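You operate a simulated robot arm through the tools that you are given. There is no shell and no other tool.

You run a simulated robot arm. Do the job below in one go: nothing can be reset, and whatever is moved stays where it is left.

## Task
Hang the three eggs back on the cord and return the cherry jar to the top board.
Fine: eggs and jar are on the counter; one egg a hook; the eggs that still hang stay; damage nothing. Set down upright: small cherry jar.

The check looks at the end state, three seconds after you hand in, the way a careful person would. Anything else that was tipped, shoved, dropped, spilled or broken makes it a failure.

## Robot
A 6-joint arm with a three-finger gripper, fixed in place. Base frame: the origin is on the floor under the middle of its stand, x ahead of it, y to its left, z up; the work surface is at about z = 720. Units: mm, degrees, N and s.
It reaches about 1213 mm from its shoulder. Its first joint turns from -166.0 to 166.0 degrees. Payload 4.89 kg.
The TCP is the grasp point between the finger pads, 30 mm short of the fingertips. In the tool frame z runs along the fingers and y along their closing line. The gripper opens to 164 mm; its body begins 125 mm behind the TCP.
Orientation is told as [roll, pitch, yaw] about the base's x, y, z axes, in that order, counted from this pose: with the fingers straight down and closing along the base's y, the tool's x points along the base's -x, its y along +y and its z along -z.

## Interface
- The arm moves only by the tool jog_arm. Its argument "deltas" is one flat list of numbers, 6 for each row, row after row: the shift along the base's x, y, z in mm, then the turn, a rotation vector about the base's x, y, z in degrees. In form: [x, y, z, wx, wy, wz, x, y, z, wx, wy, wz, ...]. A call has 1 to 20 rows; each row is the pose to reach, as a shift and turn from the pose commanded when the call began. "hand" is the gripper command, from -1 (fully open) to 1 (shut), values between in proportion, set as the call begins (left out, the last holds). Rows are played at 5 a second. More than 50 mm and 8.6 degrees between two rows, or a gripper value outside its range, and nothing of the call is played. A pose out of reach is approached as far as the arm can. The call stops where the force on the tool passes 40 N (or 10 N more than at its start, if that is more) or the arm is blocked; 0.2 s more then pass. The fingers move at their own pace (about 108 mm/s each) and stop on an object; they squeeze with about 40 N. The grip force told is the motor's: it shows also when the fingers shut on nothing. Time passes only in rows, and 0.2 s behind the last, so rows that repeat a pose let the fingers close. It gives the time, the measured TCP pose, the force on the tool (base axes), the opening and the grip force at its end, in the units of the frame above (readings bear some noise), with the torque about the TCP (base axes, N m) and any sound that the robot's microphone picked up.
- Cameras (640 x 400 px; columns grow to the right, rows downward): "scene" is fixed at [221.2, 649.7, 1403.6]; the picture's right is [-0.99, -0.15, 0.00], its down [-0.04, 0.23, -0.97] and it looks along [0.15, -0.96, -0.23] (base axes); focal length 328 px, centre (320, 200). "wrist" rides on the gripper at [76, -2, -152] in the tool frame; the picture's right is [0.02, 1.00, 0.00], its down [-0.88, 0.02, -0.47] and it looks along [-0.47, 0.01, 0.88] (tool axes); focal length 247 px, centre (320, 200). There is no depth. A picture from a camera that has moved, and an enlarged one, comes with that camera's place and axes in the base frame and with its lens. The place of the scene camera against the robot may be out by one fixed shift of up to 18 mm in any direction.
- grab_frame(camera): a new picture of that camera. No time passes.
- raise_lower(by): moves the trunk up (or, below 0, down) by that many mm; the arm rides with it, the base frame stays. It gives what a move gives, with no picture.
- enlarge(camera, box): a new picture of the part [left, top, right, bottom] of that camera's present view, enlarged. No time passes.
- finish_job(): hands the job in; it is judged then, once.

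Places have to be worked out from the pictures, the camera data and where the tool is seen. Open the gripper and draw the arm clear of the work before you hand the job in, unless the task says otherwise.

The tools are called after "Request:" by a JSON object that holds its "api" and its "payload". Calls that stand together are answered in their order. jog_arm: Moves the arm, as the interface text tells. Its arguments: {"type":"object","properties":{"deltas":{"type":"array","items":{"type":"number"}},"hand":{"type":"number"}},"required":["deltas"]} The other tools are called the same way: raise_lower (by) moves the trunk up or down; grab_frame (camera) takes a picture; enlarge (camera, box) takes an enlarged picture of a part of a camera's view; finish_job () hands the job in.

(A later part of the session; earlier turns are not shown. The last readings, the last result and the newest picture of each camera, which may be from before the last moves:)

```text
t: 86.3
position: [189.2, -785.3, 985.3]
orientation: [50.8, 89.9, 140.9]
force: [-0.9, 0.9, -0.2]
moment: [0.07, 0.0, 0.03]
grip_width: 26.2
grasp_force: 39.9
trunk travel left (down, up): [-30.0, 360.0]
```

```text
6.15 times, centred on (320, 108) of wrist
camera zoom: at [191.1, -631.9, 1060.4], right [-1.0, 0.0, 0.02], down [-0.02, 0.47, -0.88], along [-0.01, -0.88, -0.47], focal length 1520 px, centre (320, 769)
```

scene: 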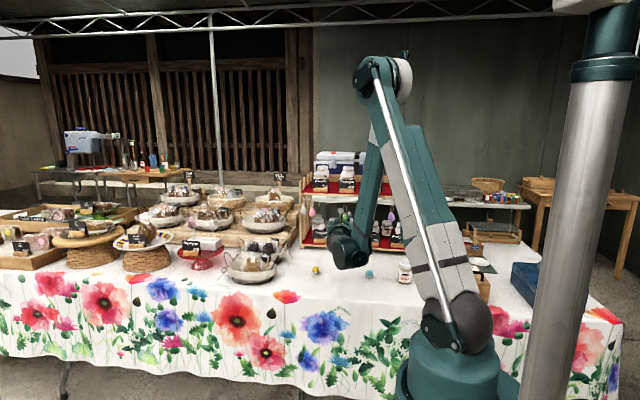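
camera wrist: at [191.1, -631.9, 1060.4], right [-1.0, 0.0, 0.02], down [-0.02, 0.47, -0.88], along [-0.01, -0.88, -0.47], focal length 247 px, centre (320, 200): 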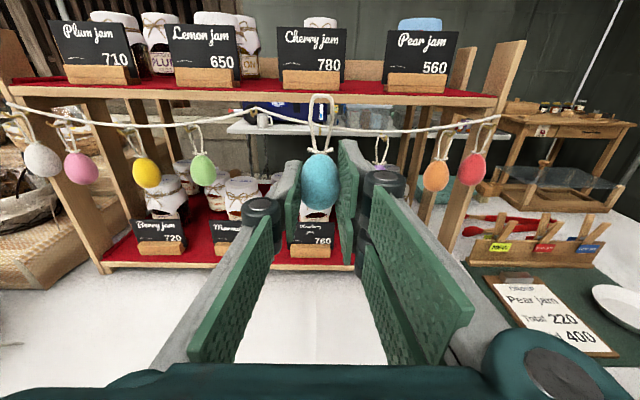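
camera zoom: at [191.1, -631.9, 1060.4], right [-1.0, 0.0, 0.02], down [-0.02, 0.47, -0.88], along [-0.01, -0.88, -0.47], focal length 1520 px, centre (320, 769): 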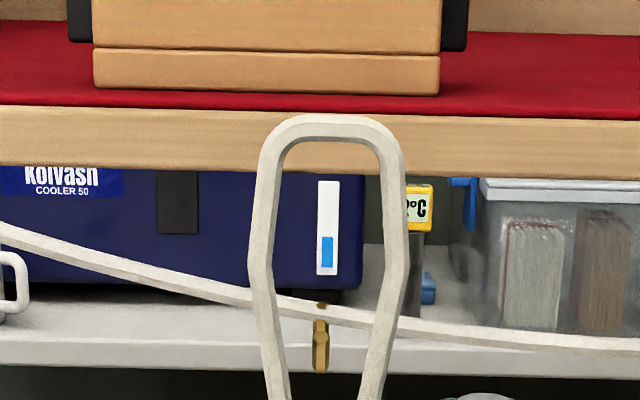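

Hook C tip is at x ≈ 189.7, top z ≈ 995, and the loop centre at ≈ 190. I move to the stand-off.

Request:
{"api": "jog_arm", "payload": {"deltas": [-0.4, -25, -6, 0, 0, 0, -0.4, -50, -14, 0, 0, 0, -0.4, -75, -24, 0, 0, 0, -0.4, -100, -32, 0, 0, 0, -0.4, -113.5, -36, 0, 0, 0, -0.4, -113.5, -36, 0, 0, 0]}}

Request:
{"api": "grab_frame", "payload": {"camera": "wrist"}}

Request:
{"api": "enlarge", "payload": {"camera": "wrist", "box": [280, 75, 360, 125]}}

```text
t: 87.7
position: [188.4, -898.6, 949.6]
orientation: [34.8, 89.8, 124.9]
force: [0.4, 0.0, 0.9]
moment: [0.01, 0.02, -0.02]
grip_width: 26.3
grasp_force: 40.3
trunk travel left (down, up): [-30.0, 360.0]
```

```text
taken
camera wrist: at [189.5, -745.8, 1025.1], right [-1.0, 0.0, 0.02], down [-0.02, 0.47, -0.88], along [-0.01, -0.88, -0.47], focal length 247 px, centre (320, 200)
```

wrist: 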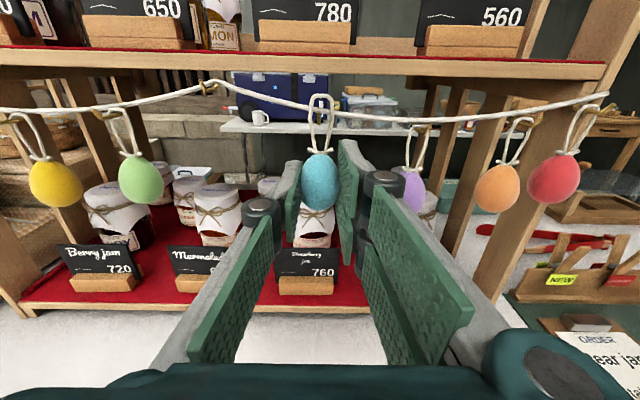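

```text
8.00 times, centred on (320, 100) of wrist
camera zoom: at [189.5, -745.8, 1025.1], right [-1.0, 0.0, 0.02], down [-0.02, 0.47, -0.88], along [-0.01, -0.88, -0.47], focal length 1976 px, centre (320, 1000)
```

zoom: 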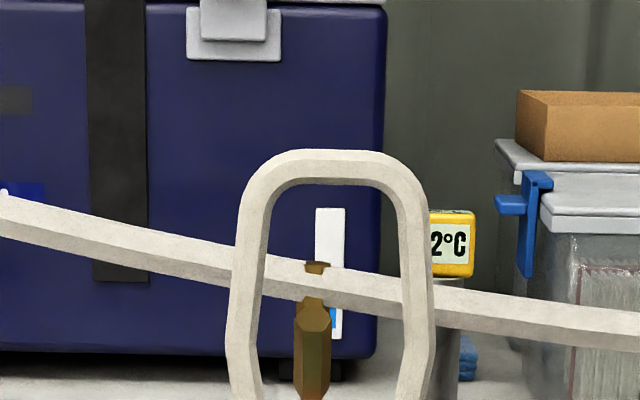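

Loop centre is 1.5 mm toward -x of the hook; I correct +1.5, drop 3 mm, and move in 36 mm.

Request:
{"api": "jog_arm", "payload": {"deltas": [1.5, 0, -3, 0, 0, 0, 1.5, -10, -3, 0, 0, 0, 1.5, -20, -3, 0, 0, 0, 1.5, -28, -3, 0, 0, 0, 1.5, -36, -3, 0, 0, 0, 1.5, -36, -3, 0, 0, 0]}}

Request:
{"api": "enlarge", "payload": {"camera": "wrist", "box": [280, 75, 360, 125]}}

Request:
{"api": "grab_frame", "payload": {"camera": "wrist"}}

```text
t: 89.1
position: [190.4, -933.5, 946.2]
orientation: [34.2, 90.0, 124.2]
force: [-0.2, -0.3, -0.1]
moment: [0.0, 0.01, -0.01]
grip_width: 26.1
grasp_force: 40.0
trunk travel left (down, up): [-30.0, 360.0]
```

```text
8.00 times, centred on (320, 100) of wrist
camera zoom: at [191.7, -781.5, 1022.0], right [-1.0, 0.0, 0.02], down [-0.02, 0.47, -0.88], along [-0.01, -0.88, -0.47], focal length 1976 px, centre (320, 1000)
```

zoom: 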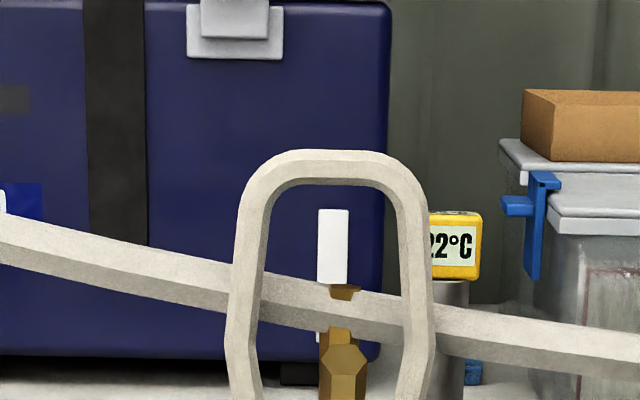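

```text
taken
camera wrist: at [191.7, -781.5, 1022.0], right [-1.0, 0.0, 0.02], down [-0.02, 0.47, -0.88], along [-0.01, -0.88, -0.47], focal length 247 px, centre (320, 200)
```

wrist: 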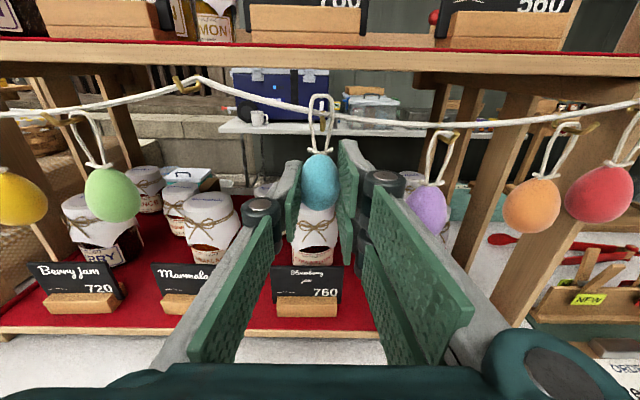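

Aligned within 0.9 mm. I correct -0.8 and lower 13.5 mm in steps.

Request:
{"api": "jog_arm", "payload": {"deltas": [-0.8, 0, -3, 0, 0, 0, -0.8, 0, -6, 0, 0, 0, -0.8, 0, -9, 0, 0, 0, -0.8, 0, -12, 0, 0, 0, -0.8, 0, -13.5, 0, 0, 0, -0.8, 0, -13.5, 0, 0, 0]}}

Request:
{"api": "enlarge", "payload": {"camera": "wrist", "box": [280, 75, 360, 125]}}

```text
t: 90.5
position: [189.2, -935.2, 933.3]
orientation: [33.2, 89.9, 123.2]
force: [-0.8, 0.2, -0.1]
moment: [0.04, -0.03, -0.02]
grip_width: 26.1
grasp_force: 39.7
trunk travel left (down, up): [-30.0, 360.0]
```

```text
8.00 times, centred on (320, 100) of wrist
camera zoom: at [190.8, -781.9, 1009.3], right [-1.0, 0.0, 0.02], down [-0.02, 0.47, -0.88], along [-0.01, -0.88, -0.47], focal length 1976 px, centre (320, 1000)
```

zoom: 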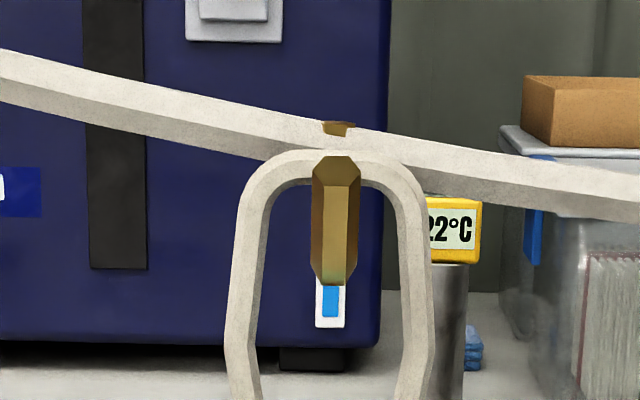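

The tip overlaps the bar correctly. I lower 1 mm more and release.

Request:
{"api": "jog_arm", "payload": {"deltas": [0, 0, -1, 0, 0, 0, 0, 0, -1, 0, 0, 0]}}

Request:
{"api": "jog_arm", "payload": {"deltas": [0, 0, 0, 0, 0, 0, 0, 0, 0, 0, 0, 0, 0, 0, 0, 0, 0, 0], "hand": 0.45}}

Request:
{"api": "enlarge", "payload": {"camera": "wrist", "box": [200, 75, 460, 265]}}

```text
t: 91.1
position: [189.5, -934.6, 933.6]
orientation: [33.7, 89.9, 123.7]
force: [-0.2, -0.2, -0.1]
moment: [0.0, 0.0, 0.06]
grip_width: 26.2
grasp_force: 39.7
trunk travel left (down, up): [-30.0, 360.0]
```

```text
t: 91.9
position: [189.2, -936.8, 932.7]
orientation: [34.1, 89.8, 123.9]
force: [-0.3, 0.7, -1.3]
moment: [-0.01, 0.01, 0.0]
grip_width: 44.8
grasp_force: 0.0
trunk travel left (down, up): [-30.0, 360.0]
```

```text
2.11 times, centred on (330, 170) of wrist
camera zoom: at [191.0, -781.8, 1008.2], right [-1.0, 0.0, 0.02], down [-0.02, 0.47, -0.88], along [-0.01, -0.88, -0.47], focal length 520 px, centre (299, 263)
```

zoom: 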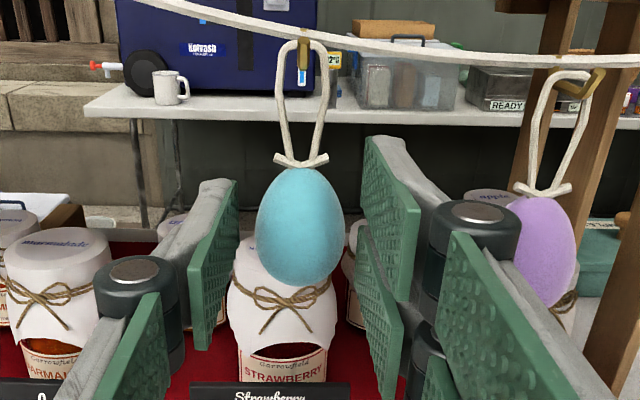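

All three hang. I withdraw straight back and verify.

Request:
{"api": "jog_arm", "payload": {"deltas": [0, 15, 0, 0, 0, 0, 0, 35, 0, 0, 0, 0, 0, 60, 0, 0, 0, 0, 0, 90, 10, 0, 0, 0, 0, 120, 25, 0, 0, 0, 0, 150, 50, 0, 0, 0, 0, 150, 50, 0, 0, 0]}}

Request:
{"api": "grab_frame", "payload": {"camera": "wrist"}}

Request:
{"api": "enlarge", "payload": {"camera": "wrist", "box": [0, 50, 540, 250]}}

Request:
{"api": "enlarge", "payload": {"camera": "wrist", "box": [180, 0, 480, 110]}}

```text
t: 93.5
position: [188.6, -783.5, 982.7]
orientation: [31.4, 89.8, 121.2]
force: [-0.6, -0.7, 0.3]
moment: [-0.04, -0.01, -0.02]
grip_width: 45.1
grasp_force: 0.0
trunk travel left (down, up): [-30.0, 360.0]
```

```text
taken
camera wrist: at [190.1, -630.4, 1058.0], right [-1.0, 0.0, 0.02], down [-0.02, 0.48, -0.88], along [-0.01, -0.88, -0.47], focal length 247 px, centre (320, 200)
```

wrist: 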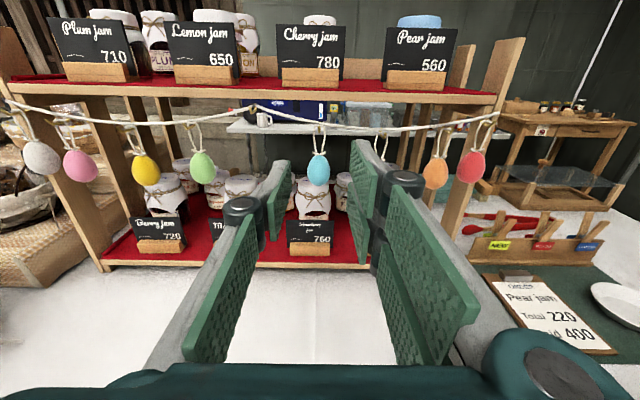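

```text
1.19 times, centred on (270, 150) of wrist
camera zoom: at [190.1, -630.4, 1058.0], right [-1.0, 0.0, 0.02], down [-0.02, 0.48, -0.88], along [-0.01, -0.88, -0.47], focal length 293 px, centre (379, 259)
```

zoom: 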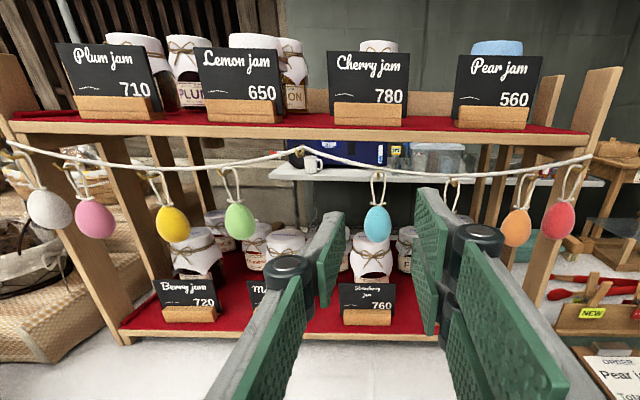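

```text
2.13 times, centred on (330, 55) of wrist
camera zoom: at [190.1, -630.4, 1058.0], right [-1.0, 0.0, 0.02], down [-0.02, 0.48, -0.88], along [-0.01, -0.88, -0.47], focal length 527 px, centre (299, 509)
```

zoom: 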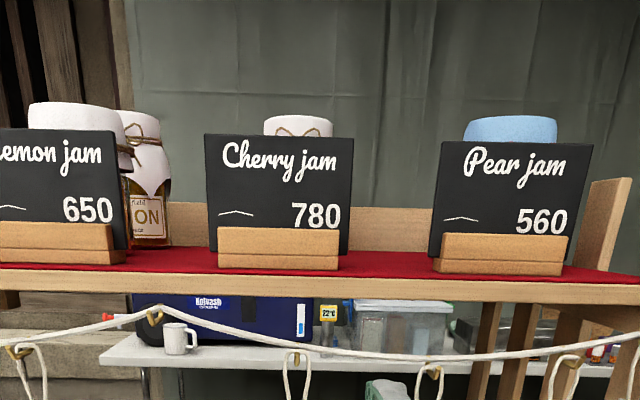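

All eggs hang properly, and nothing else has moved. Now for the jar: I raise the trunk by 120 back to its start height (arm is clear in front of the shelf) and lift the arm to look over the top board.

Request:
{"api": "raise_lower", "payload": {"by": 120}}

Request:
{"api": "jog_arm", "payload": {"deltas": [0, 10, 30, 0, 0, 0, 0, 20, 60, 0, 0, 0, 0, 30, 90, 0, 0, 0, 0, 40, 120, 0, 0, 0, 0, 50, 150, 0, 0, 0, 0, 50, 180, 0, 0, 0, 0, 50, 210, 0, 0, 0, 0, 50, 210, 0, 0, 0], "hand": -0.6}}

Request:
{"api": "grab_frame", "payload": {"camera": "wrist"}}

Request:
{"api": "grab_frame", "payload": {"camera": "scene"}}

```text
t: 95.0
position: [187.9, -783.5, 1102.7]
orientation: [33.4, 89.9, 123.4]
force: [-0.3, 0.0, -0.5]
moment: [-0.03, 0.01, 0.01]
grip_width: 44.9
grasp_force: 0.0
trunk travel left (down, up): [-150.0, 240.0]
```

```text
t: 96.8
position: [190.7, -732.6, 1312.3]
orientation: [35.0, 90.0, 125.0]
force: [-0.2, -0.2, -0.1]
moment: [0.02, -0.01, 0.05]
grip_width: 131.1
grasp_force: 0.1
trunk travel left (down, up): [-150.0, 240.0]
```

```text
taken
camera wrist: at [191.8, -580.1, 1388.3], right [-1.0, 0.0, 0.02], down [-0.02, 0.47, -0.88], along [-0.01, -0.88, -0.47], focal length 247 px, centre (320, 200)
```

wrist: 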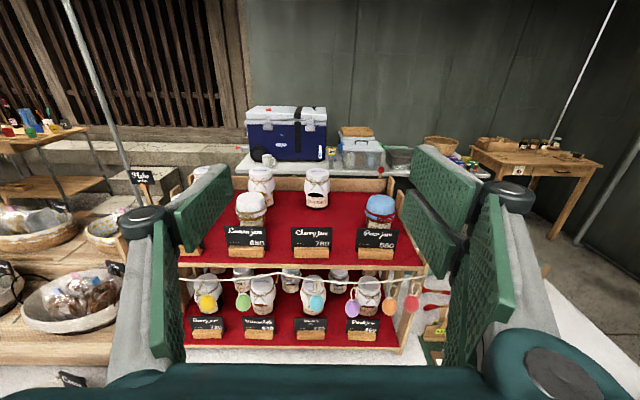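

```text
taken
```

scene: 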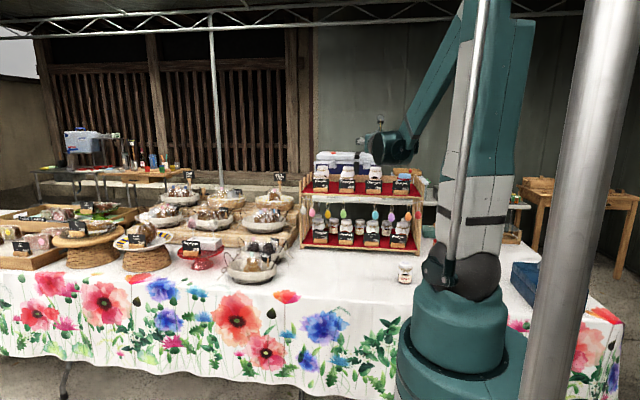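

The view over the top board is good. I zoom in on it and on the jar on the counter.

Request:
{"api": "enlarge", "payload": {"camera": "wrist", "box": [180, 155, 440, 275]}}

Request:
{"api": "enlarge", "payload": {"camera": "wrist", "box": [270, 160, 350, 265]}}

Request:
{"api": "enlarge", "payload": {"camera": "scene", "box": [385, 255, 425, 290]}}

Request:
{"api": "enlarge", "payload": {"camera": "scene", "box": [300, 150, 430, 250]}}

```text
2.46 times, centred on (310, 215) of wrist
camera zoom: at [191.8, -580.1, 1388.3], right [-1.0, 0.0, 0.02], down [-0.02, 0.47, -0.88], along [-0.01, -0.88, -0.47], focal length 608 px, centre (345, 163)
```

zoom: 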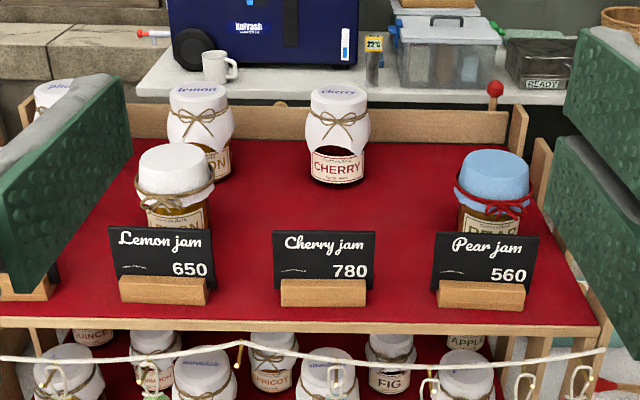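

```text
3.81 times, centred on (310, 212) of wrist
camera zoom: at [191.8, -580.1, 1388.3], right [-1.0, 0.0, 0.02], down [-0.02, 0.47, -0.88], along [-0.01, -0.88, -0.47], focal length 941 px, centre (358, 152)
```

zoom: 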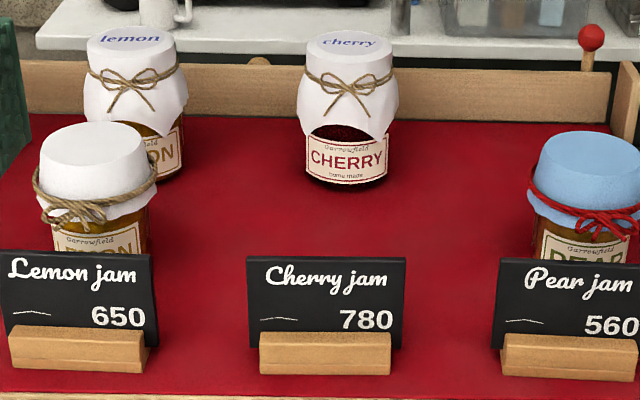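

```text
11.43 times, centred on (405, 272) of scene
camera zoom: at [221.2, 649.7, 1403.6], right [-0.99, -0.15, 0.0], down [-0.04, 0.23, -0.97], along [0.15, -0.96, -0.23], focal length 3743 px, centre (-651, -629)
```

zoom: 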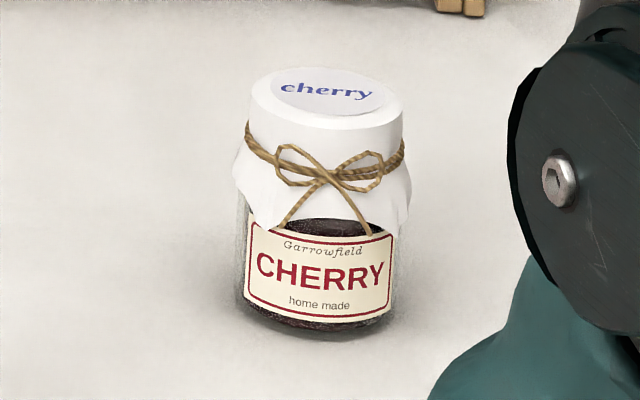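

```text
4.00 times, centred on (365, 200) of scene
camera zoom: at [221.2, 649.7, 1403.6], right [-0.99, -0.15, 0.0], down [-0.04, 0.23, -0.97], along [0.15, -0.96, -0.23], focal length 1310 px, centre (140, 200)
```

zoom: 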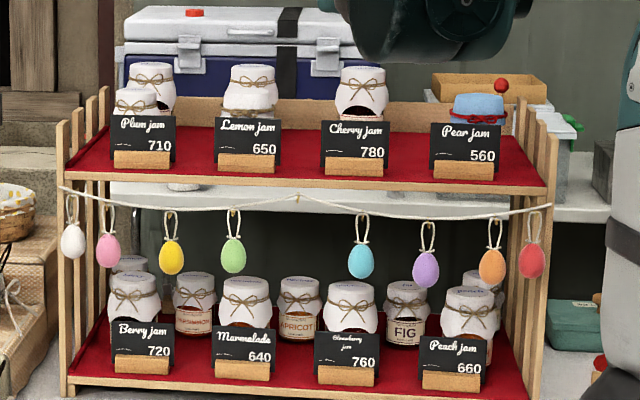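

The front slot behind the "Cherry jam" sign is empty: free space around (200, -1055), with the lemon jar at x ≈ 338, the pear jar at x ≈ 55, and the back cherry jar's front at y ≈ -1184. The board top is at z ≈ 1038. I turn the fingers down and yaw to -90 on the way to the jar at about (56, -669).

Request:
{"api": "jog_arm", "payload": {"deltas": [-6, 8, -4, 8.182, 0, 0, -12, 16, -8, 16.364, 0, 0, -18, 24, -12, 24.545, 0, 0, -24, 32, -16, 32.727, 0, 0, -30, 40, -20, 40.909, 0, 0, -36, 48, -24, 49.091, 0, 0, -42, 56, -28, 57.273, 0, 0, -48, 64, -32, 65.455, 0, 0, -54, 72, -36, 73.636, 0, 0, -60, 80, -40, 81.818, 0, 0, -60, 80, -50, 90, 0, 0, -60, 80, -50, 90, 0, 0], "hand": -0.2}}

Request:
{"api": "jog_arm", "payload": {"deltas": [0, 0, -8, 0, 0, -8.5, 0, 0, -16, 0, 0, -17, 0, 0, -24, 0, 0, -25.5, 0, 0, -32, 0, 0, -34, 0, 0, -40, 0, 0, -42.5, 0, 0, -48, 0, 0, -51, 0, 0, -56, 0, 0, -59.5, 0, 0, -64, 0, 0, -68, 0, 0, -72, 0, 0, -76.5, 0, 0, -80, 0, 0, -85, 0, 0, -80, 0, 0, -90, 0, 0, -80, 0, 0, -90]}}

Request:
{"api": "jog_arm", "payload": {"deltas": [-8, -2, -15, 0, 0, -8.5, -16, -4, -30, 0, 0, -17, -24, -6, -45, 0, 0, -25.5, -32, -8, -60, 0, 0, -34, -40, -10, -75, 0, 0, -42.5, -48, -12, -90, 0, 0, -51, -56, -14, -105, 0, 0, -59.5, -64, -16, -120, 0, 0, -68, -70, -18, -135, 0, 0, -76.5, -74, -18, -150, 0, 0, -85, -74, -18, -165, 0, 0, -90, -74, -18, -165, 0, 0, -90]}}

Request:
{"api": "grab_frame", "payload": {"camera": "wrist"}}

Request:
{"api": "grab_frame", "payload": {"camera": "scene"}}

```text
t: 99.4
position: [128.8, -654.1, 1262.1]
orientation: [0.1, -0.2, 90.1]
force: [0.3, -0.6, -0.1]
moment: [0.12, 0.03, 0.02]
grip_width: 98.6
grasp_force: 0.1
trunk travel left (down, up): [-150.0, 240.0]
```

```text
t: 102.0
position: [128.3, -653.9, 1182.1]
orientation: [0.0, -0.1, 0.0]
force: [0.3, 0.1, 0.1]
moment: [-0.02, 0.0, -0.01]
grip_width: 98.4
grasp_force: 0.1
trunk travel left (down, up): [-150.0, 240.0]
```

```text
t: 104.6
position: [54.5, -672.1, 1017.6]
orientation: [0.0, -0.1, -90.0]
force: [0.1, -0.1, -0.2]
moment: [0.01, 0.01, 0.02]
grip_width: 98.3
grasp_force: 0.1
trunk travel left (down, up): [-150.0, 240.0]
```

```text
taken
camera wrist: at [52.8, -594.7, 1168.4], right [1.0, 0.02, 0.0], down [0.02, -0.88, 0.47], along [0.01, -0.47, -0.88], focal length 247 px, centre (320, 200)
```

wrist: 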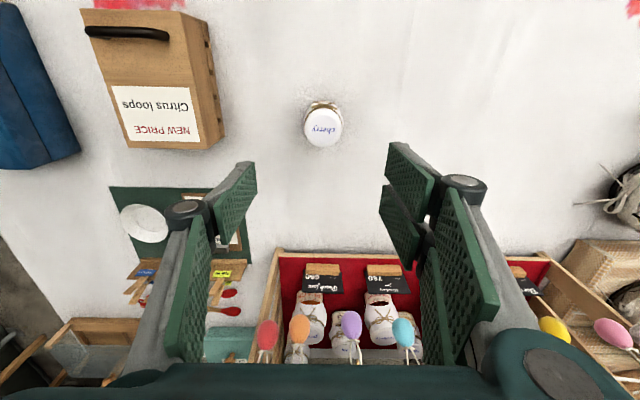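

```text
taken
```

scene: 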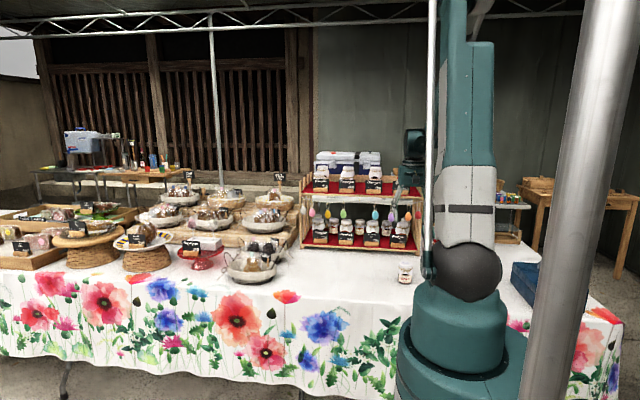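

Request:
{"api": "enlarge", "payload": {"camera": "wrist", "box": [260, 80, 390, 170]}}

```text
4.44 times, centred on (325, 125) of wrist
camera zoom: at [52.8, -594.7, 1168.4], right [1.0, 0.02, 0.0], down [0.02, -0.88, 0.47], along [0.01, -0.47, -0.88], focal length 1098 px, centre (298, 533)
```

zoom: 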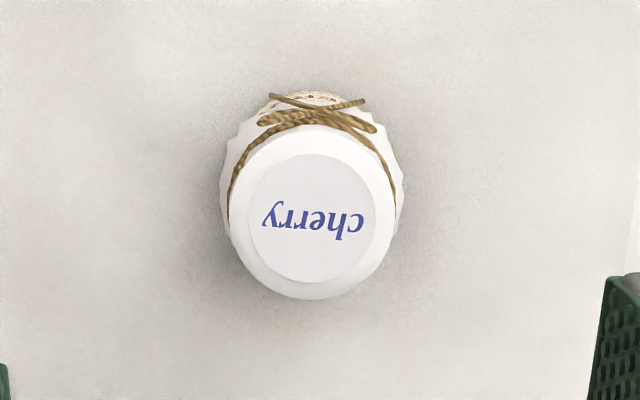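

The jar's centre is about (59.5, -670). I shift +4.5 in x and descend to z ≈ 850, then re-check.

Request:
{"api": "jog_arm", "payload": {"deltas": [2, 0, -30, 0, 0, 0, 4.5, 0.5, -60, 0, 0, 0, 4.5, 0.5, -90, 0, 0, 0, 4.5, 0.5, -120, 0, 0, 0, 4.5, 0.5, -145, 0, 0, 0, 4.5, 0.5, -165, 0, 0, 0, 4.5, 0.5, -165, 0, 0, 0]}}

Request:
{"api": "grab_frame", "payload": {"camera": "wrist"}}

Request:
{"api": "enlarge", "payload": {"camera": "scene", "box": [375, 225, 435, 290]}}

```text
t: 106.2
position: [59.2, -670.7, 851.1]
orientation: [0.0, -0.1, -89.8]
force: [-0.2, 0.7, 0.2]
moment: [0.01, 0.03, -0.05]
grip_width: 98.3
grasp_force: 0.1
trunk travel left (down, up): [-150.0, 240.0]
```

```text
taken
camera wrist: at [57.8, -592.7, 1003.0], right [1.0, 0.02, 0.0], down [0.02, -0.88, 0.47], along [0.01, -0.47, -0.88], focal length 247 px, centre (320, 200)
```

wrist: 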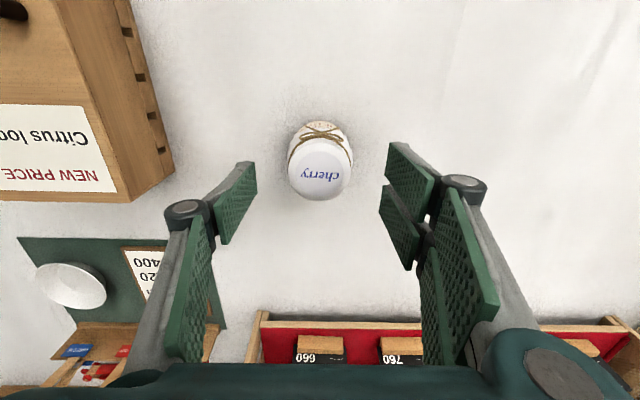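

```text
6.15 times, centred on (405, 258) of scene
camera zoom: at [221.2, 649.7, 1403.6], right [-0.99, -0.15, 0.0], down [-0.04, 0.23, -0.97], along [0.15, -0.96, -0.23], focal length 2016 px, centre (-203, -154)
```

zoom: 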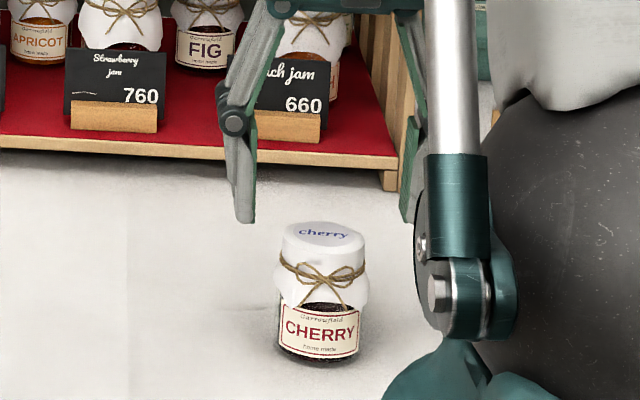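

I zoom to fix the jar's centre more precisely.

Request:
{"api": "enlarge", "payload": {"camera": "wrist", "box": [230, 100, 410, 220]}}

```text
3.33 times, centred on (320, 160) of wrist
camera zoom: at [57.8, -592.7, 1003.0], right [1.0, 0.02, 0.0], down [0.02, -0.88, 0.47], along [0.01, -0.47, -0.88], focal length 823 px, centre (320, 333)
```

zoom: 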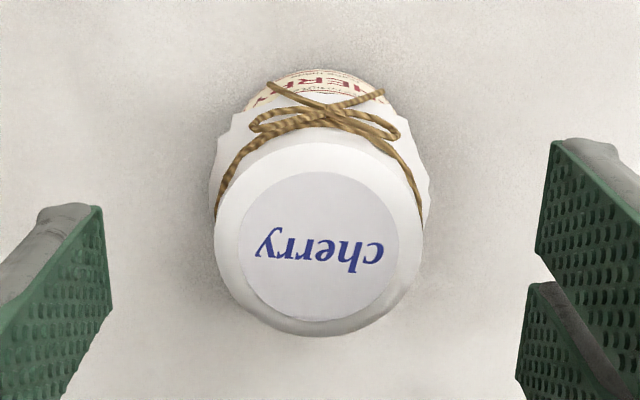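

Two views agree: the lid top is at z ≈ 812, centre (59, -669.8), so the jar is about 92 mm tall. I descend around it to TCP z ≈ 768 (fingertips ≈ 18 mm above the counter).

Request:
{"api": "jog_arm", "payload": {"deltas": [-0.6, -1.1, -20, 0, 0, 0, -0.6, -1.1, -40, 0, 0, 0, -0.6, -1.1, -60, 0, 0, 0, -0.6, -1.1, -75, 0, 0, 0, -0.6, -1.1, -83, 0, 0, 0, -0.6, -1.1, -83, 0, 0, 0]}}

Request:
{"api": "grab_frame", "payload": {"camera": "wrist"}}

Request:
{"api": "enlarge", "payload": {"camera": "scene", "box": [375, 235, 435, 295]}}

```text
t: 107.6
position: [59.9, -671.7, 768.6]
orientation: [0.0, -0.1, -89.9]
force: [0.0, -0.9, 0.7]
moment: [0.0, 0.02, -0.03]
grip_width: 98.1
grasp_force: 0.0
trunk travel left (down, up): [-150.0, 240.0]
```

```text
taken
camera wrist: at [56.2, -594.1, 920.5], right [1.0, 0.02, 0.0], down [0.02, -0.88, 0.47], along [0.01, -0.47, -0.88], focal length 247 px, centre (320, 200)
```

wrist: 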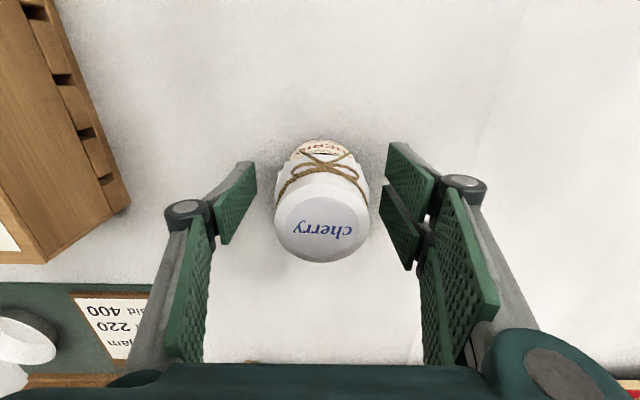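

```text
6.67 times, centred on (405, 265) of scene
camera zoom: at [221.2, 649.7, 1403.6], right [-0.99, -0.15, 0.0], down [-0.04, 0.23, -0.97], along [0.15, -0.96, -0.23], focal length 2184 px, centre (-247, -233)
```

zoom: 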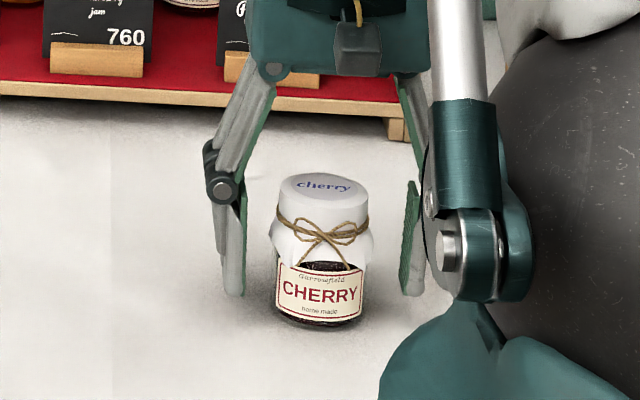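

Well centred around the jar. I close the fingers gradually on it.

Request:
{"api": "jog_arm", "payload": {"deltas": [0.8, 0, 0, 0, 0, 0, 0.8, 0, 0, 0, 0, 0, 0.8, 0, 0, 0, 0, 0, 0.8, 0, 0, 0, 0, 0], "hand": 0.3}}

Request:
{"api": "grab_frame", "payload": {"camera": "wrist"}}

Request:
{"api": "enlarge", "payload": {"camera": "scene", "box": [375, 235, 435, 295]}}

```text
t: 108.6
position: [58.5, -671.4, 769.5]
orientation: [0.0, -0.1, -89.9]
force: [-1.0, -0.4, 0.5]
moment: [0.06, 0.07, -0.05]
grip_width: 61.0
grasp_force: 39.9
trunk travel left (down, up): [-150.0, 240.0]
```

```text
taken
camera wrist: at [57.0, -594.2, 920.7], right [1.0, 0.02, 0.0], down [0.02, -0.88, 0.47], along [0.01, -0.47, -0.88], focal length 247 px, centre (320, 200)
```

wrist: 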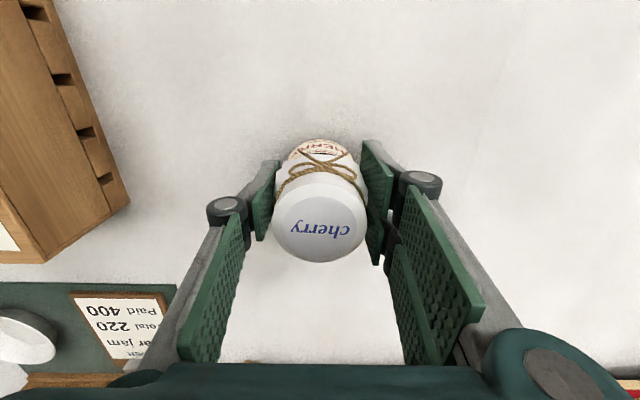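

```text
6.67 times, centred on (405, 265) of scene
camera zoom: at [221.2, 649.7, 1403.6], right [-0.99, -0.15, 0.0], down [-0.04, 0.23, -0.97], along [0.15, -0.96, -0.23], focal length 2184 px, centre (-247, -233)
```

zoom: 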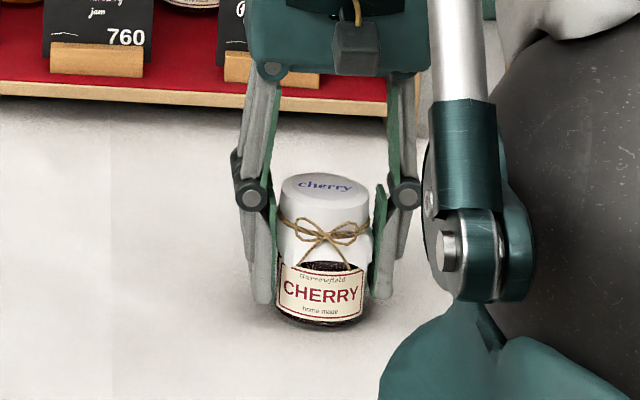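

Gripped at 61 mm with 40 N. I lift 20 mm and check that the jar hangs straight.

Request:
{"api": "jog_arm", "payload": {"deltas": [0, 0, 3, 0, 0, 0, 0, 0, 8, 0, 0, 0, 0, 0, 20, 0, 0, 0, 0, 0, 20, 0, 0, 0]}}

Request:
{"api": "enlarge", "payload": {"camera": "scene", "box": [375, 235, 435, 295]}}

Request:
{"api": "enlarge", "payload": {"camera": "wrist", "box": [230, 100, 410, 290]}}

```text
t: 109.6
position: [59.0, -670.2, 789.8]
orientation: [0.0, -0.1, -90.0]
force: [0.0, 0.1, -2.9]
moment: [0.01, -0.02, 0.02]
grip_width: 61.1
grasp_force: 39.8
trunk travel left (down, up): [-150.0, 240.0]
```

```text
6.67 times, centred on (405, 265) of scene
camera zoom: at [221.2, 649.7, 1403.6], right [-0.99, -0.15, 0.0], down [-0.04, 0.23, -0.97], along [0.15, -0.96, -0.23], focal length 2184 px, centre (-247, -233)
```

zoom: 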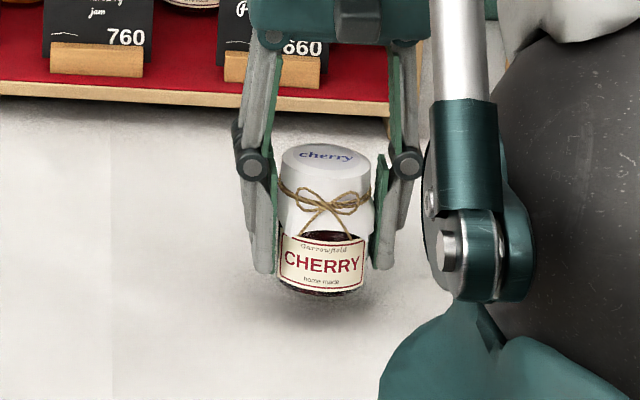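

```text
2.11 times, centred on (320, 195) of wrist
camera zoom: at [57.4, -594.2, 941.1], right [1.0, 0.02, 0.0], down [0.02, -0.88, 0.47], along [0.01, -0.47, -0.88], focal length 520 px, centre (320, 210)
```

zoom: 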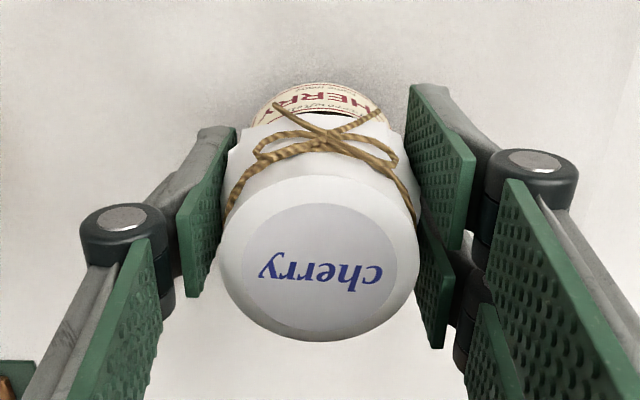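

The jar is held upright (about 3 N). I raise the trunk by 200 so the arm reaches the top board comfortably.

Request:
{"api": "raise_lower", "payload": {"by": 200}}

Request:
{"api": "grab_frame", "payload": {"camera": "scene"}}

```text
t: 111.8
position: [60.5, -672.0, 989.8]
orientation: [0.0, 0.0, -89.8]
force: [0.9, 0.2, -3.2]
moment: [0.0, 0.02, -0.03]
grip_width: 61.1
grasp_force: 40.1
trunk travel left (down, up): [-350.0, 40.0]
```

```text
taken
```

scene: 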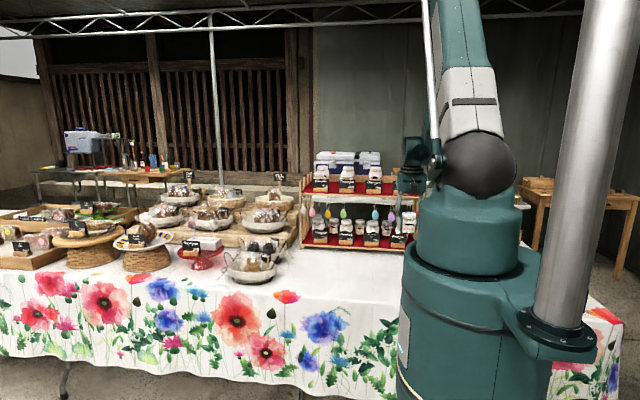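

I lift to z ≈ 1260 while shifting to x ≈ 200, still in front of the shelf.

Request:
{"api": "jog_arm", "payload": {"deltas": [0, 0, 40, 0, 0, 0, 5, 0, 80, 0, 0, 0, 20, -5, 120, 0, 0, 0, 40, -10, 160, 0, 0, 0, 65, -20, 200, 0, 0, 0, 90, -30, 235, 0, 0, 0, 115, -40, 260, 0, 0, 0, 140, -50, 270, 0, 0, 0, 140, -60, 270, 0, 0, 0, 140, -60, 270, 0, 0, 0]}}

Request:
{"api": "grab_frame", "payload": {"camera": "wrist"}}

Request:
{"api": "grab_frame", "payload": {"camera": "scene"}}

```text
t: 114.0
position: [199.8, -732.5, 1259.7]
orientation: [0.0, -0.1, -90.0]
force: [0.5, -2.0, -3.5]
moment: [0.08, 0.01, 0.0]
grip_width: 61.2
grasp_force: 40.3
trunk travel left (down, up): [-350.0, 40.0]
```

```text
taken
camera wrist: at [197.8, -655.2, 1410.0], right [1.0, 0.02, 0.0], down [0.02, -0.88, 0.47], along [0.01, -0.47, -0.88], focal length 247 px, centre (320, 200)
```

wrist: 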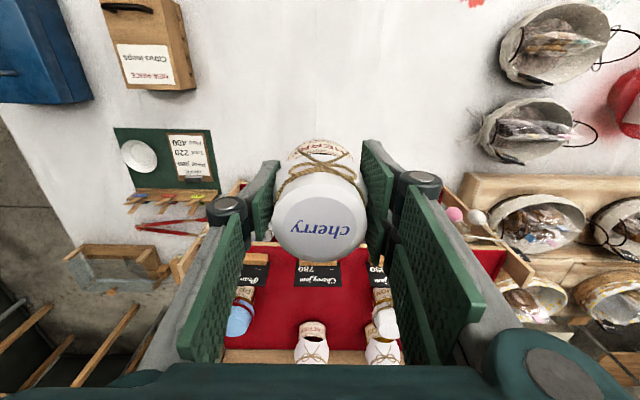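

```text
taken
```

scene: 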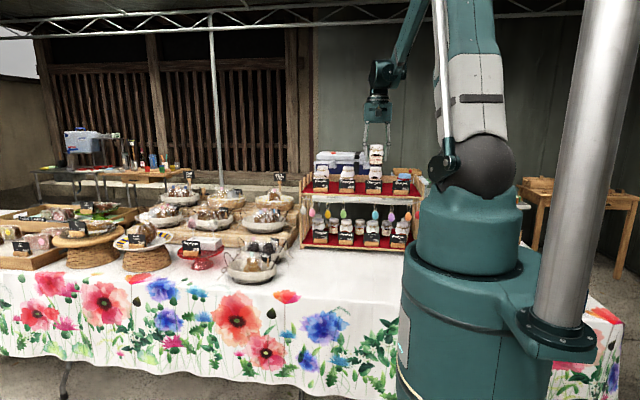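

This view from above shows the signs and jars of the top board; I zoom to refine their positions.

Request:
{"api": "enlarge", "payload": {"camera": "wrist", "box": [200, 235, 440, 375]}}

Request:
{"api": "enlarge", "payload": {"camera": "scene", "box": [305, 85, 435, 200]}}

```text
2.67 times, centred on (320, 305) of wrist
camera zoom: at [197.8, -655.2, 1410.0], right [1.0, 0.02, 0.0], down [0.02, -0.88, 0.47], along [0.01, -0.47, -0.88], focal length 659 px, centre (320, -80)
```

zoom: 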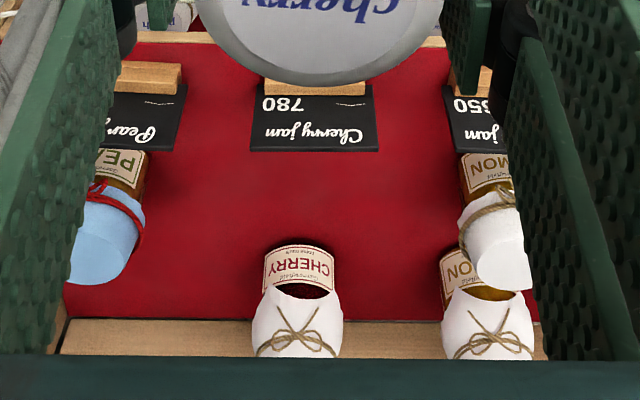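

```text
3.48 times, centred on (370, 142) of scene
camera zoom: at [221.2, 649.7, 1403.6], right [-0.99, -0.15, 0.0], down [-0.04, 0.23, -0.97], along [0.15, -0.96, -0.23], focal length 1139 px, centre (146, 400)
```

zoom: 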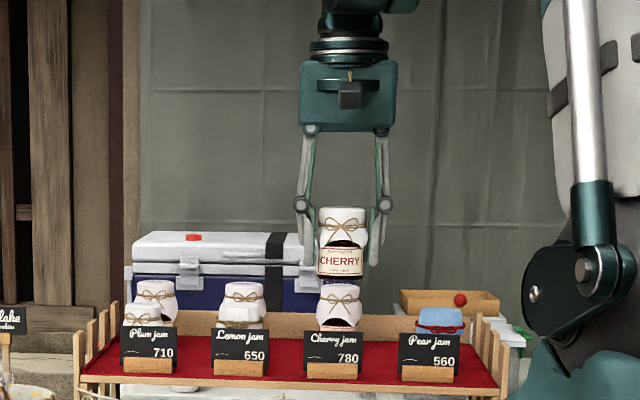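

The free slot spans x ≈ 79–308 and y ≈ -1010 to -1172. I carry the jar forward at z ≈ 1260 (bottom ≈ 1210, well above everything) to (195, -1068).

Request:
{"api": "jog_arm", "payload": {"deltas": [-1, -42, 0, 0, 0, 0, -2, -84, 0, 0, 0, 0, -3, -126, 0, 0, 0, 0, -4, -168, 0, 0, 0, 0, -5, -210, 0, 0, 0, 0, -5, -252, 0, 0, 0, 0, -5, -294, 0, 0, 0, 0, -5, -325, 0, 0, 0, 0, -5, -337, 0, 0, 0, 0, -5, -337, 0, 0, 0, 0]}}

Request:
{"api": "grab_frame", "payload": {"camera": "wrist"}}

Request:
{"api": "grab_frame", "payload": {"camera": "scene"}}

Request:
{"api": "enlarge", "payload": {"camera": "scene", "box": [305, 85, 435, 200]}}

```text
t: 116.2
position: [191.8, -1068.8, 1259.1]
orientation: [0.0, -0.2, -89.9]
force: [0.7, 0.0, -3.0]
moment: [0.03, 0.02, -0.01]
grip_width: 60.9
grasp_force: 40.2
trunk travel left (down, up): [-350.0, 40.0]
```

```text
taken
camera wrist: at [190.3, -991.0, 1410.3], right [1.0, 0.02, 0.0], down [0.02, -0.88, 0.47], along [0.01, -0.47, -0.88], focal length 247 px, centre (320, 200)
```

wrist: 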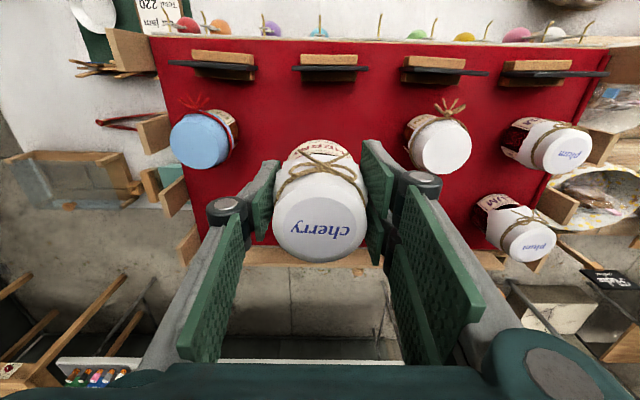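

```text
taken
```

scene: 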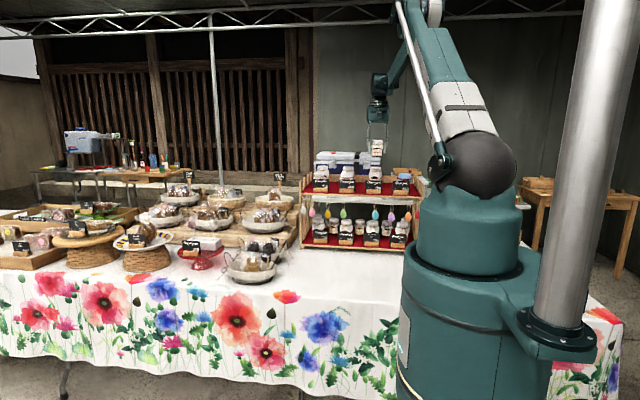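

```text
3.48 times, centred on (370, 142) of scene
camera zoom: at [221.2, 649.7, 1403.6], right [-0.99, -0.15, 0.0], down [-0.04, 0.23, -0.97], along [0.15, -0.96, -0.23], focal length 1139 px, centre (146, 400)
```

zoom: 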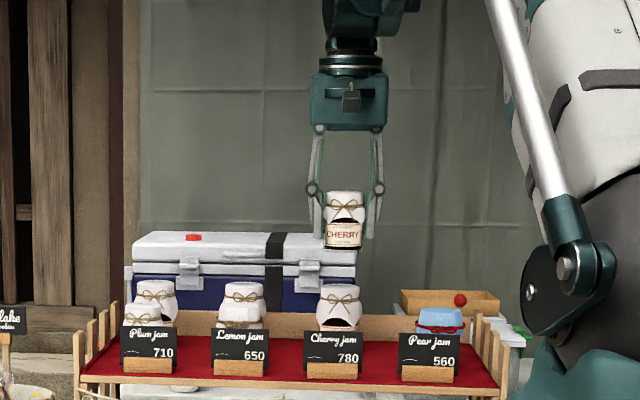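

From above: pear jar edge at x ≈ 86, lemon jar edge at x ≈ 303, front row at y ≈ -1062, sign backs at y ≈ -1003. I shift to (194.5, -1064) and lower to TCP z ≈ 1103 (bottom ≈ 15 mm above the board).

Request:
{"api": "jog_arm", "payload": {"deltas": [2.2, 3, -25, 0, 0, 0, 2.2, 3, -50, 0, 0, 0, 2.2, 3, -75, 0, 0, 0, 2.2, 3, -100, 0, 0, 0, 2.2, 3, -120, 0, 0, 0, 2.2, 3, -140, 0, 0, 0, 2.2, 3, -155, 0, 0, 0, 2.2, 3, -155, 0, 0, 0]}}

Request:
{"api": "grab_frame", "payload": {"camera": "wrist"}}

Request:
{"api": "enlarge", "payload": {"camera": "scene", "box": [330, 130, 420, 200]}}

```text
t: 118.0
position: [195.6, -1065.9, 1104.6]
orientation: [0.0, -0.1, -89.9]
force: [-0.5, -0.5, -3.9]
moment: [0.06, 0.02, 0.0]
grip_width: 61.6
grasp_force: 39.1
trunk travel left (down, up): [-350.0, 40.0]
```

```text
taken
camera wrist: at [193.8, -988.3, 1255.8], right [1.0, 0.02, 0.0], down [0.02, -0.88, 0.47], along [0.01, -0.47, -0.88], focal length 247 px, centre (320, 200)
```

wrist: 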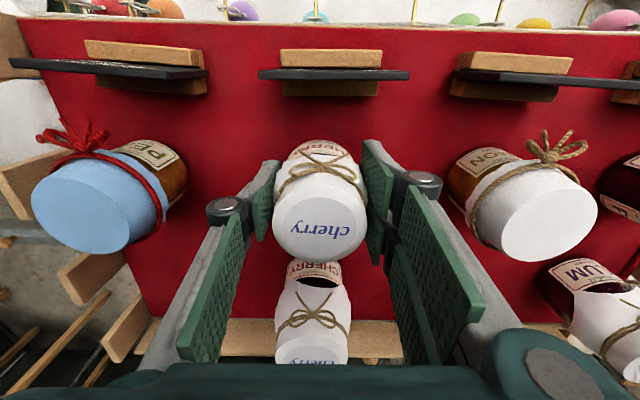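

```text
5.71 times, centred on (375, 165) of scene
camera zoom: at [221.2, 649.7, 1403.6], right [-0.99, -0.15, 0.0], down [-0.04, 0.23, -0.97], along [0.15, -0.96, -0.23], focal length 1872 px, centre (6, 400)
```

zoom: 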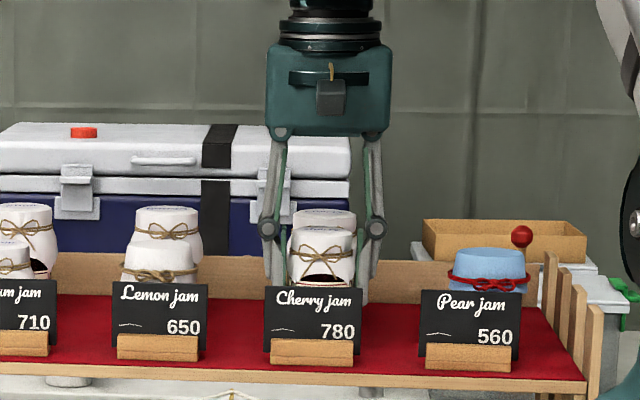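

Good clearance on both sides, and the jar is upright behind its sign. I lower 12 mm, then continue in small steps watching the vertical force (weight reads about -3 N).

Request:
{"api": "jog_arm", "payload": {"deltas": [-0.5, 0, -4, 0, 0, 0, -0.5, 0, -8, 0, 0, 0, -0.5, 0, -12, 0, 0, 0, -0.5, 0, -12, 0, 0, 0]}}

Request:
{"api": "jog_arm", "payload": {"deltas": [0, 0, -1, 0, 0, 0, 0, 0, -2, 0, 0, 0, 0, 0, -2, 0, 0, 0]}}

```text
t: 119.0
position: [196.2, -1065.6, 1092.8]
orientation: [-0.1, -0.1, -90.0]
force: [-0.5, 0.0, -2.4]
moment: [0.0, 0.02, 0.03]
grip_width: 61.0
grasp_force: 40.0
trunk travel left (down, up): [-350.0, 40.0]
```

```text
t: 119.8
position: [196.9, -1065.6, 1091.0]
orientation: [0.0, -0.1, -89.8]
force: [0.1, 0.5, -3.5]
moment: [0.03, -0.02, -0.01]
grip_width: 61.0
grasp_force: 39.8
trunk travel left (down, up): [-350.0, 40.0]
```

No contact yet at z ≈ 1091; I continue down in 1 mm steps.

Request:
{"api": "jog_arm", "payload": {"deltas": [0, 0, -0.7, 0, 0, 0, 0, 0, -1.5, 0, 0, 0, 0, 0, -1.5, 0, 0, 0]}}

Request:
{"api": "jog_arm", "payload": {"deltas": [0, 0, -0.7, 0, 0, 0, 0, 0, -1.5, 0, 0, 0, 0, 0, -1.5, 0, 0, 0]}}

Request:
{"api": "grab_frame", "payload": {"camera": "wrist"}}

```text
t: 120.6
position: [196.8, -1066.8, 1088.9]
orientation: [-0.1, -0.2, -89.8]
force: [-0.4, -0.2, -3.0]
moment: [0.05, 0.02, -0.01]
grip_width: 60.9
grasp_force: 40.1
trunk travel left (down, up): [-350.0, 40.0]
```

```text
t: 121.4
position: [196.2, -1065.6, 1087.6]
orientation: [0.0, -0.1, -89.9]
force: [-0.3, 0.4, -2.9]
moment: [0.01, -0.01, 0.0]
grip_width: 60.9
grasp_force: 39.7
trunk travel left (down, up): [-350.0, 40.0]
```

```text
taken
camera wrist: at [194.2, -987.8, 1238.9], right [1.0, 0.02, 0.0], down [0.02, -0.88, 0.47], along [0.01, -0.47, -0.88], focal length 247 px, centre (320, 200)
```

wrist: 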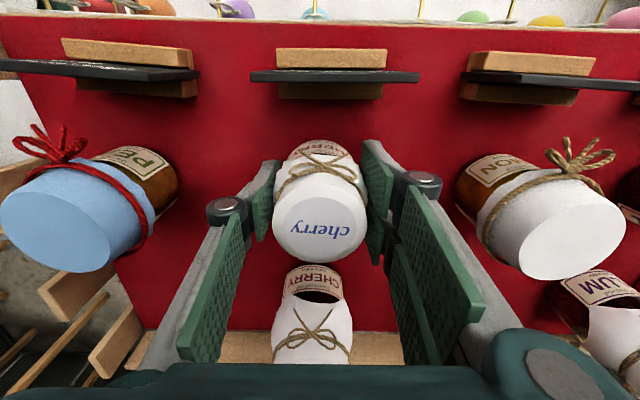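

Still hanging freely at TCP z ≈ 1087 (bottom ≈ 1038). I continue in 1 mm steps until contact.

Request:
{"api": "jog_arm", "payload": {"deltas": [0, 0, -0.5, 0, 0, 0, 0, 0, -1, 0, 0, 0, 0, 0, -1, 0, 0, 0]}}

Request:
{"api": "jog_arm", "payload": {"deltas": [0, 0, -0.5, 0, 0, 0, 0, 0, -1, 0, 0, 0, 0, 0, -1, 0, 0, 0]}}

```text
t: 122.2
position: [195.6, -1064.3, 1088.2]
orientation: [0.0, -0.1, -89.9]
force: [0.8, 0.1, -2.7]
moment: [0.01, 0.0, 0.01]
grip_width: 61.1
grasp_force: 40.2
trunk travel left (down, up): [-350.0, 40.0]
```

```text
t: 123.0
position: [197.0, -1064.8, 1085.8]
orientation: [0.0, -0.1, -89.9]
force: [0.2, 0.1, -2.9]
moment: [0.01, -0.01, -0.02]
grip_width: 61.2
grasp_force: 39.5
trunk travel left (down, up): [-350.0, 40.0]
```

Still no contact; two more 1 mm steps.

Request:
{"api": "jog_arm", "payload": {"deltas": [0, 0, -0.5, 0, 0, 0, 0, 0, -1, 0, 0, 0, 0, 0, -1, 0, 0, 0]}}

Request:
{"api": "jog_arm", "payload": {"deltas": [0, 0, -0.5, 0, 0, 0, 0, 0, -1, 0, 0, 0, 0, 0, -1, 0, 0, 0]}}

Request:
{"api": "enlarge", "payload": {"camera": "wrist", "box": [230, 90, 420, 290]}}

```text
t: 123.8
position: [197.1, -1064.3, 1085.2]
orientation: [0.0, -0.1, -90.0]
force: [0.4, 0.5, -2.5]
moment: [0.0, -0.01, -0.03]
grip_width: 61.1
grasp_force: 40.1
trunk travel left (down, up): [-350.0, 40.0]
```

```text
t: 124.6
position: [195.7, -1064.7, 1084.0]
orientation: [0.0, -0.3, -89.9]
force: [-1.5, -7.5, 13.2]
moment: [-0.09, 0.21, 0.1]
grip_width: 61.6
grasp_force: 40.0
trunk travel left (down, up): [-350.0, 40.0]
```

```text
2.00 times, centred on (325, 190) of wrist
camera zoom: at [194.1, -987.4, 1235.6], right [1.0, 0.02, 0.0], down [0.02, -0.88, 0.48], along [0.01, -0.48, -0.88], focal length 494 px, centre (310, 220)
```

zoom: 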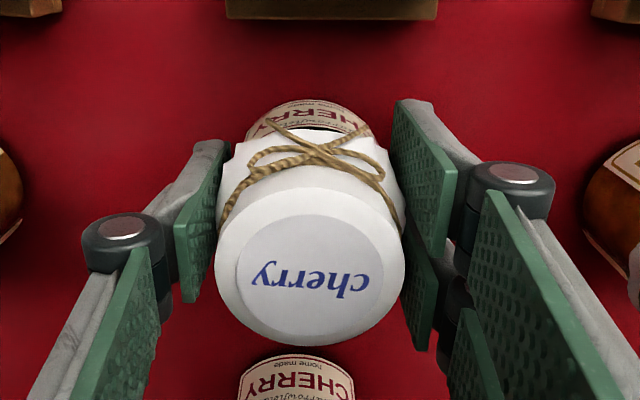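

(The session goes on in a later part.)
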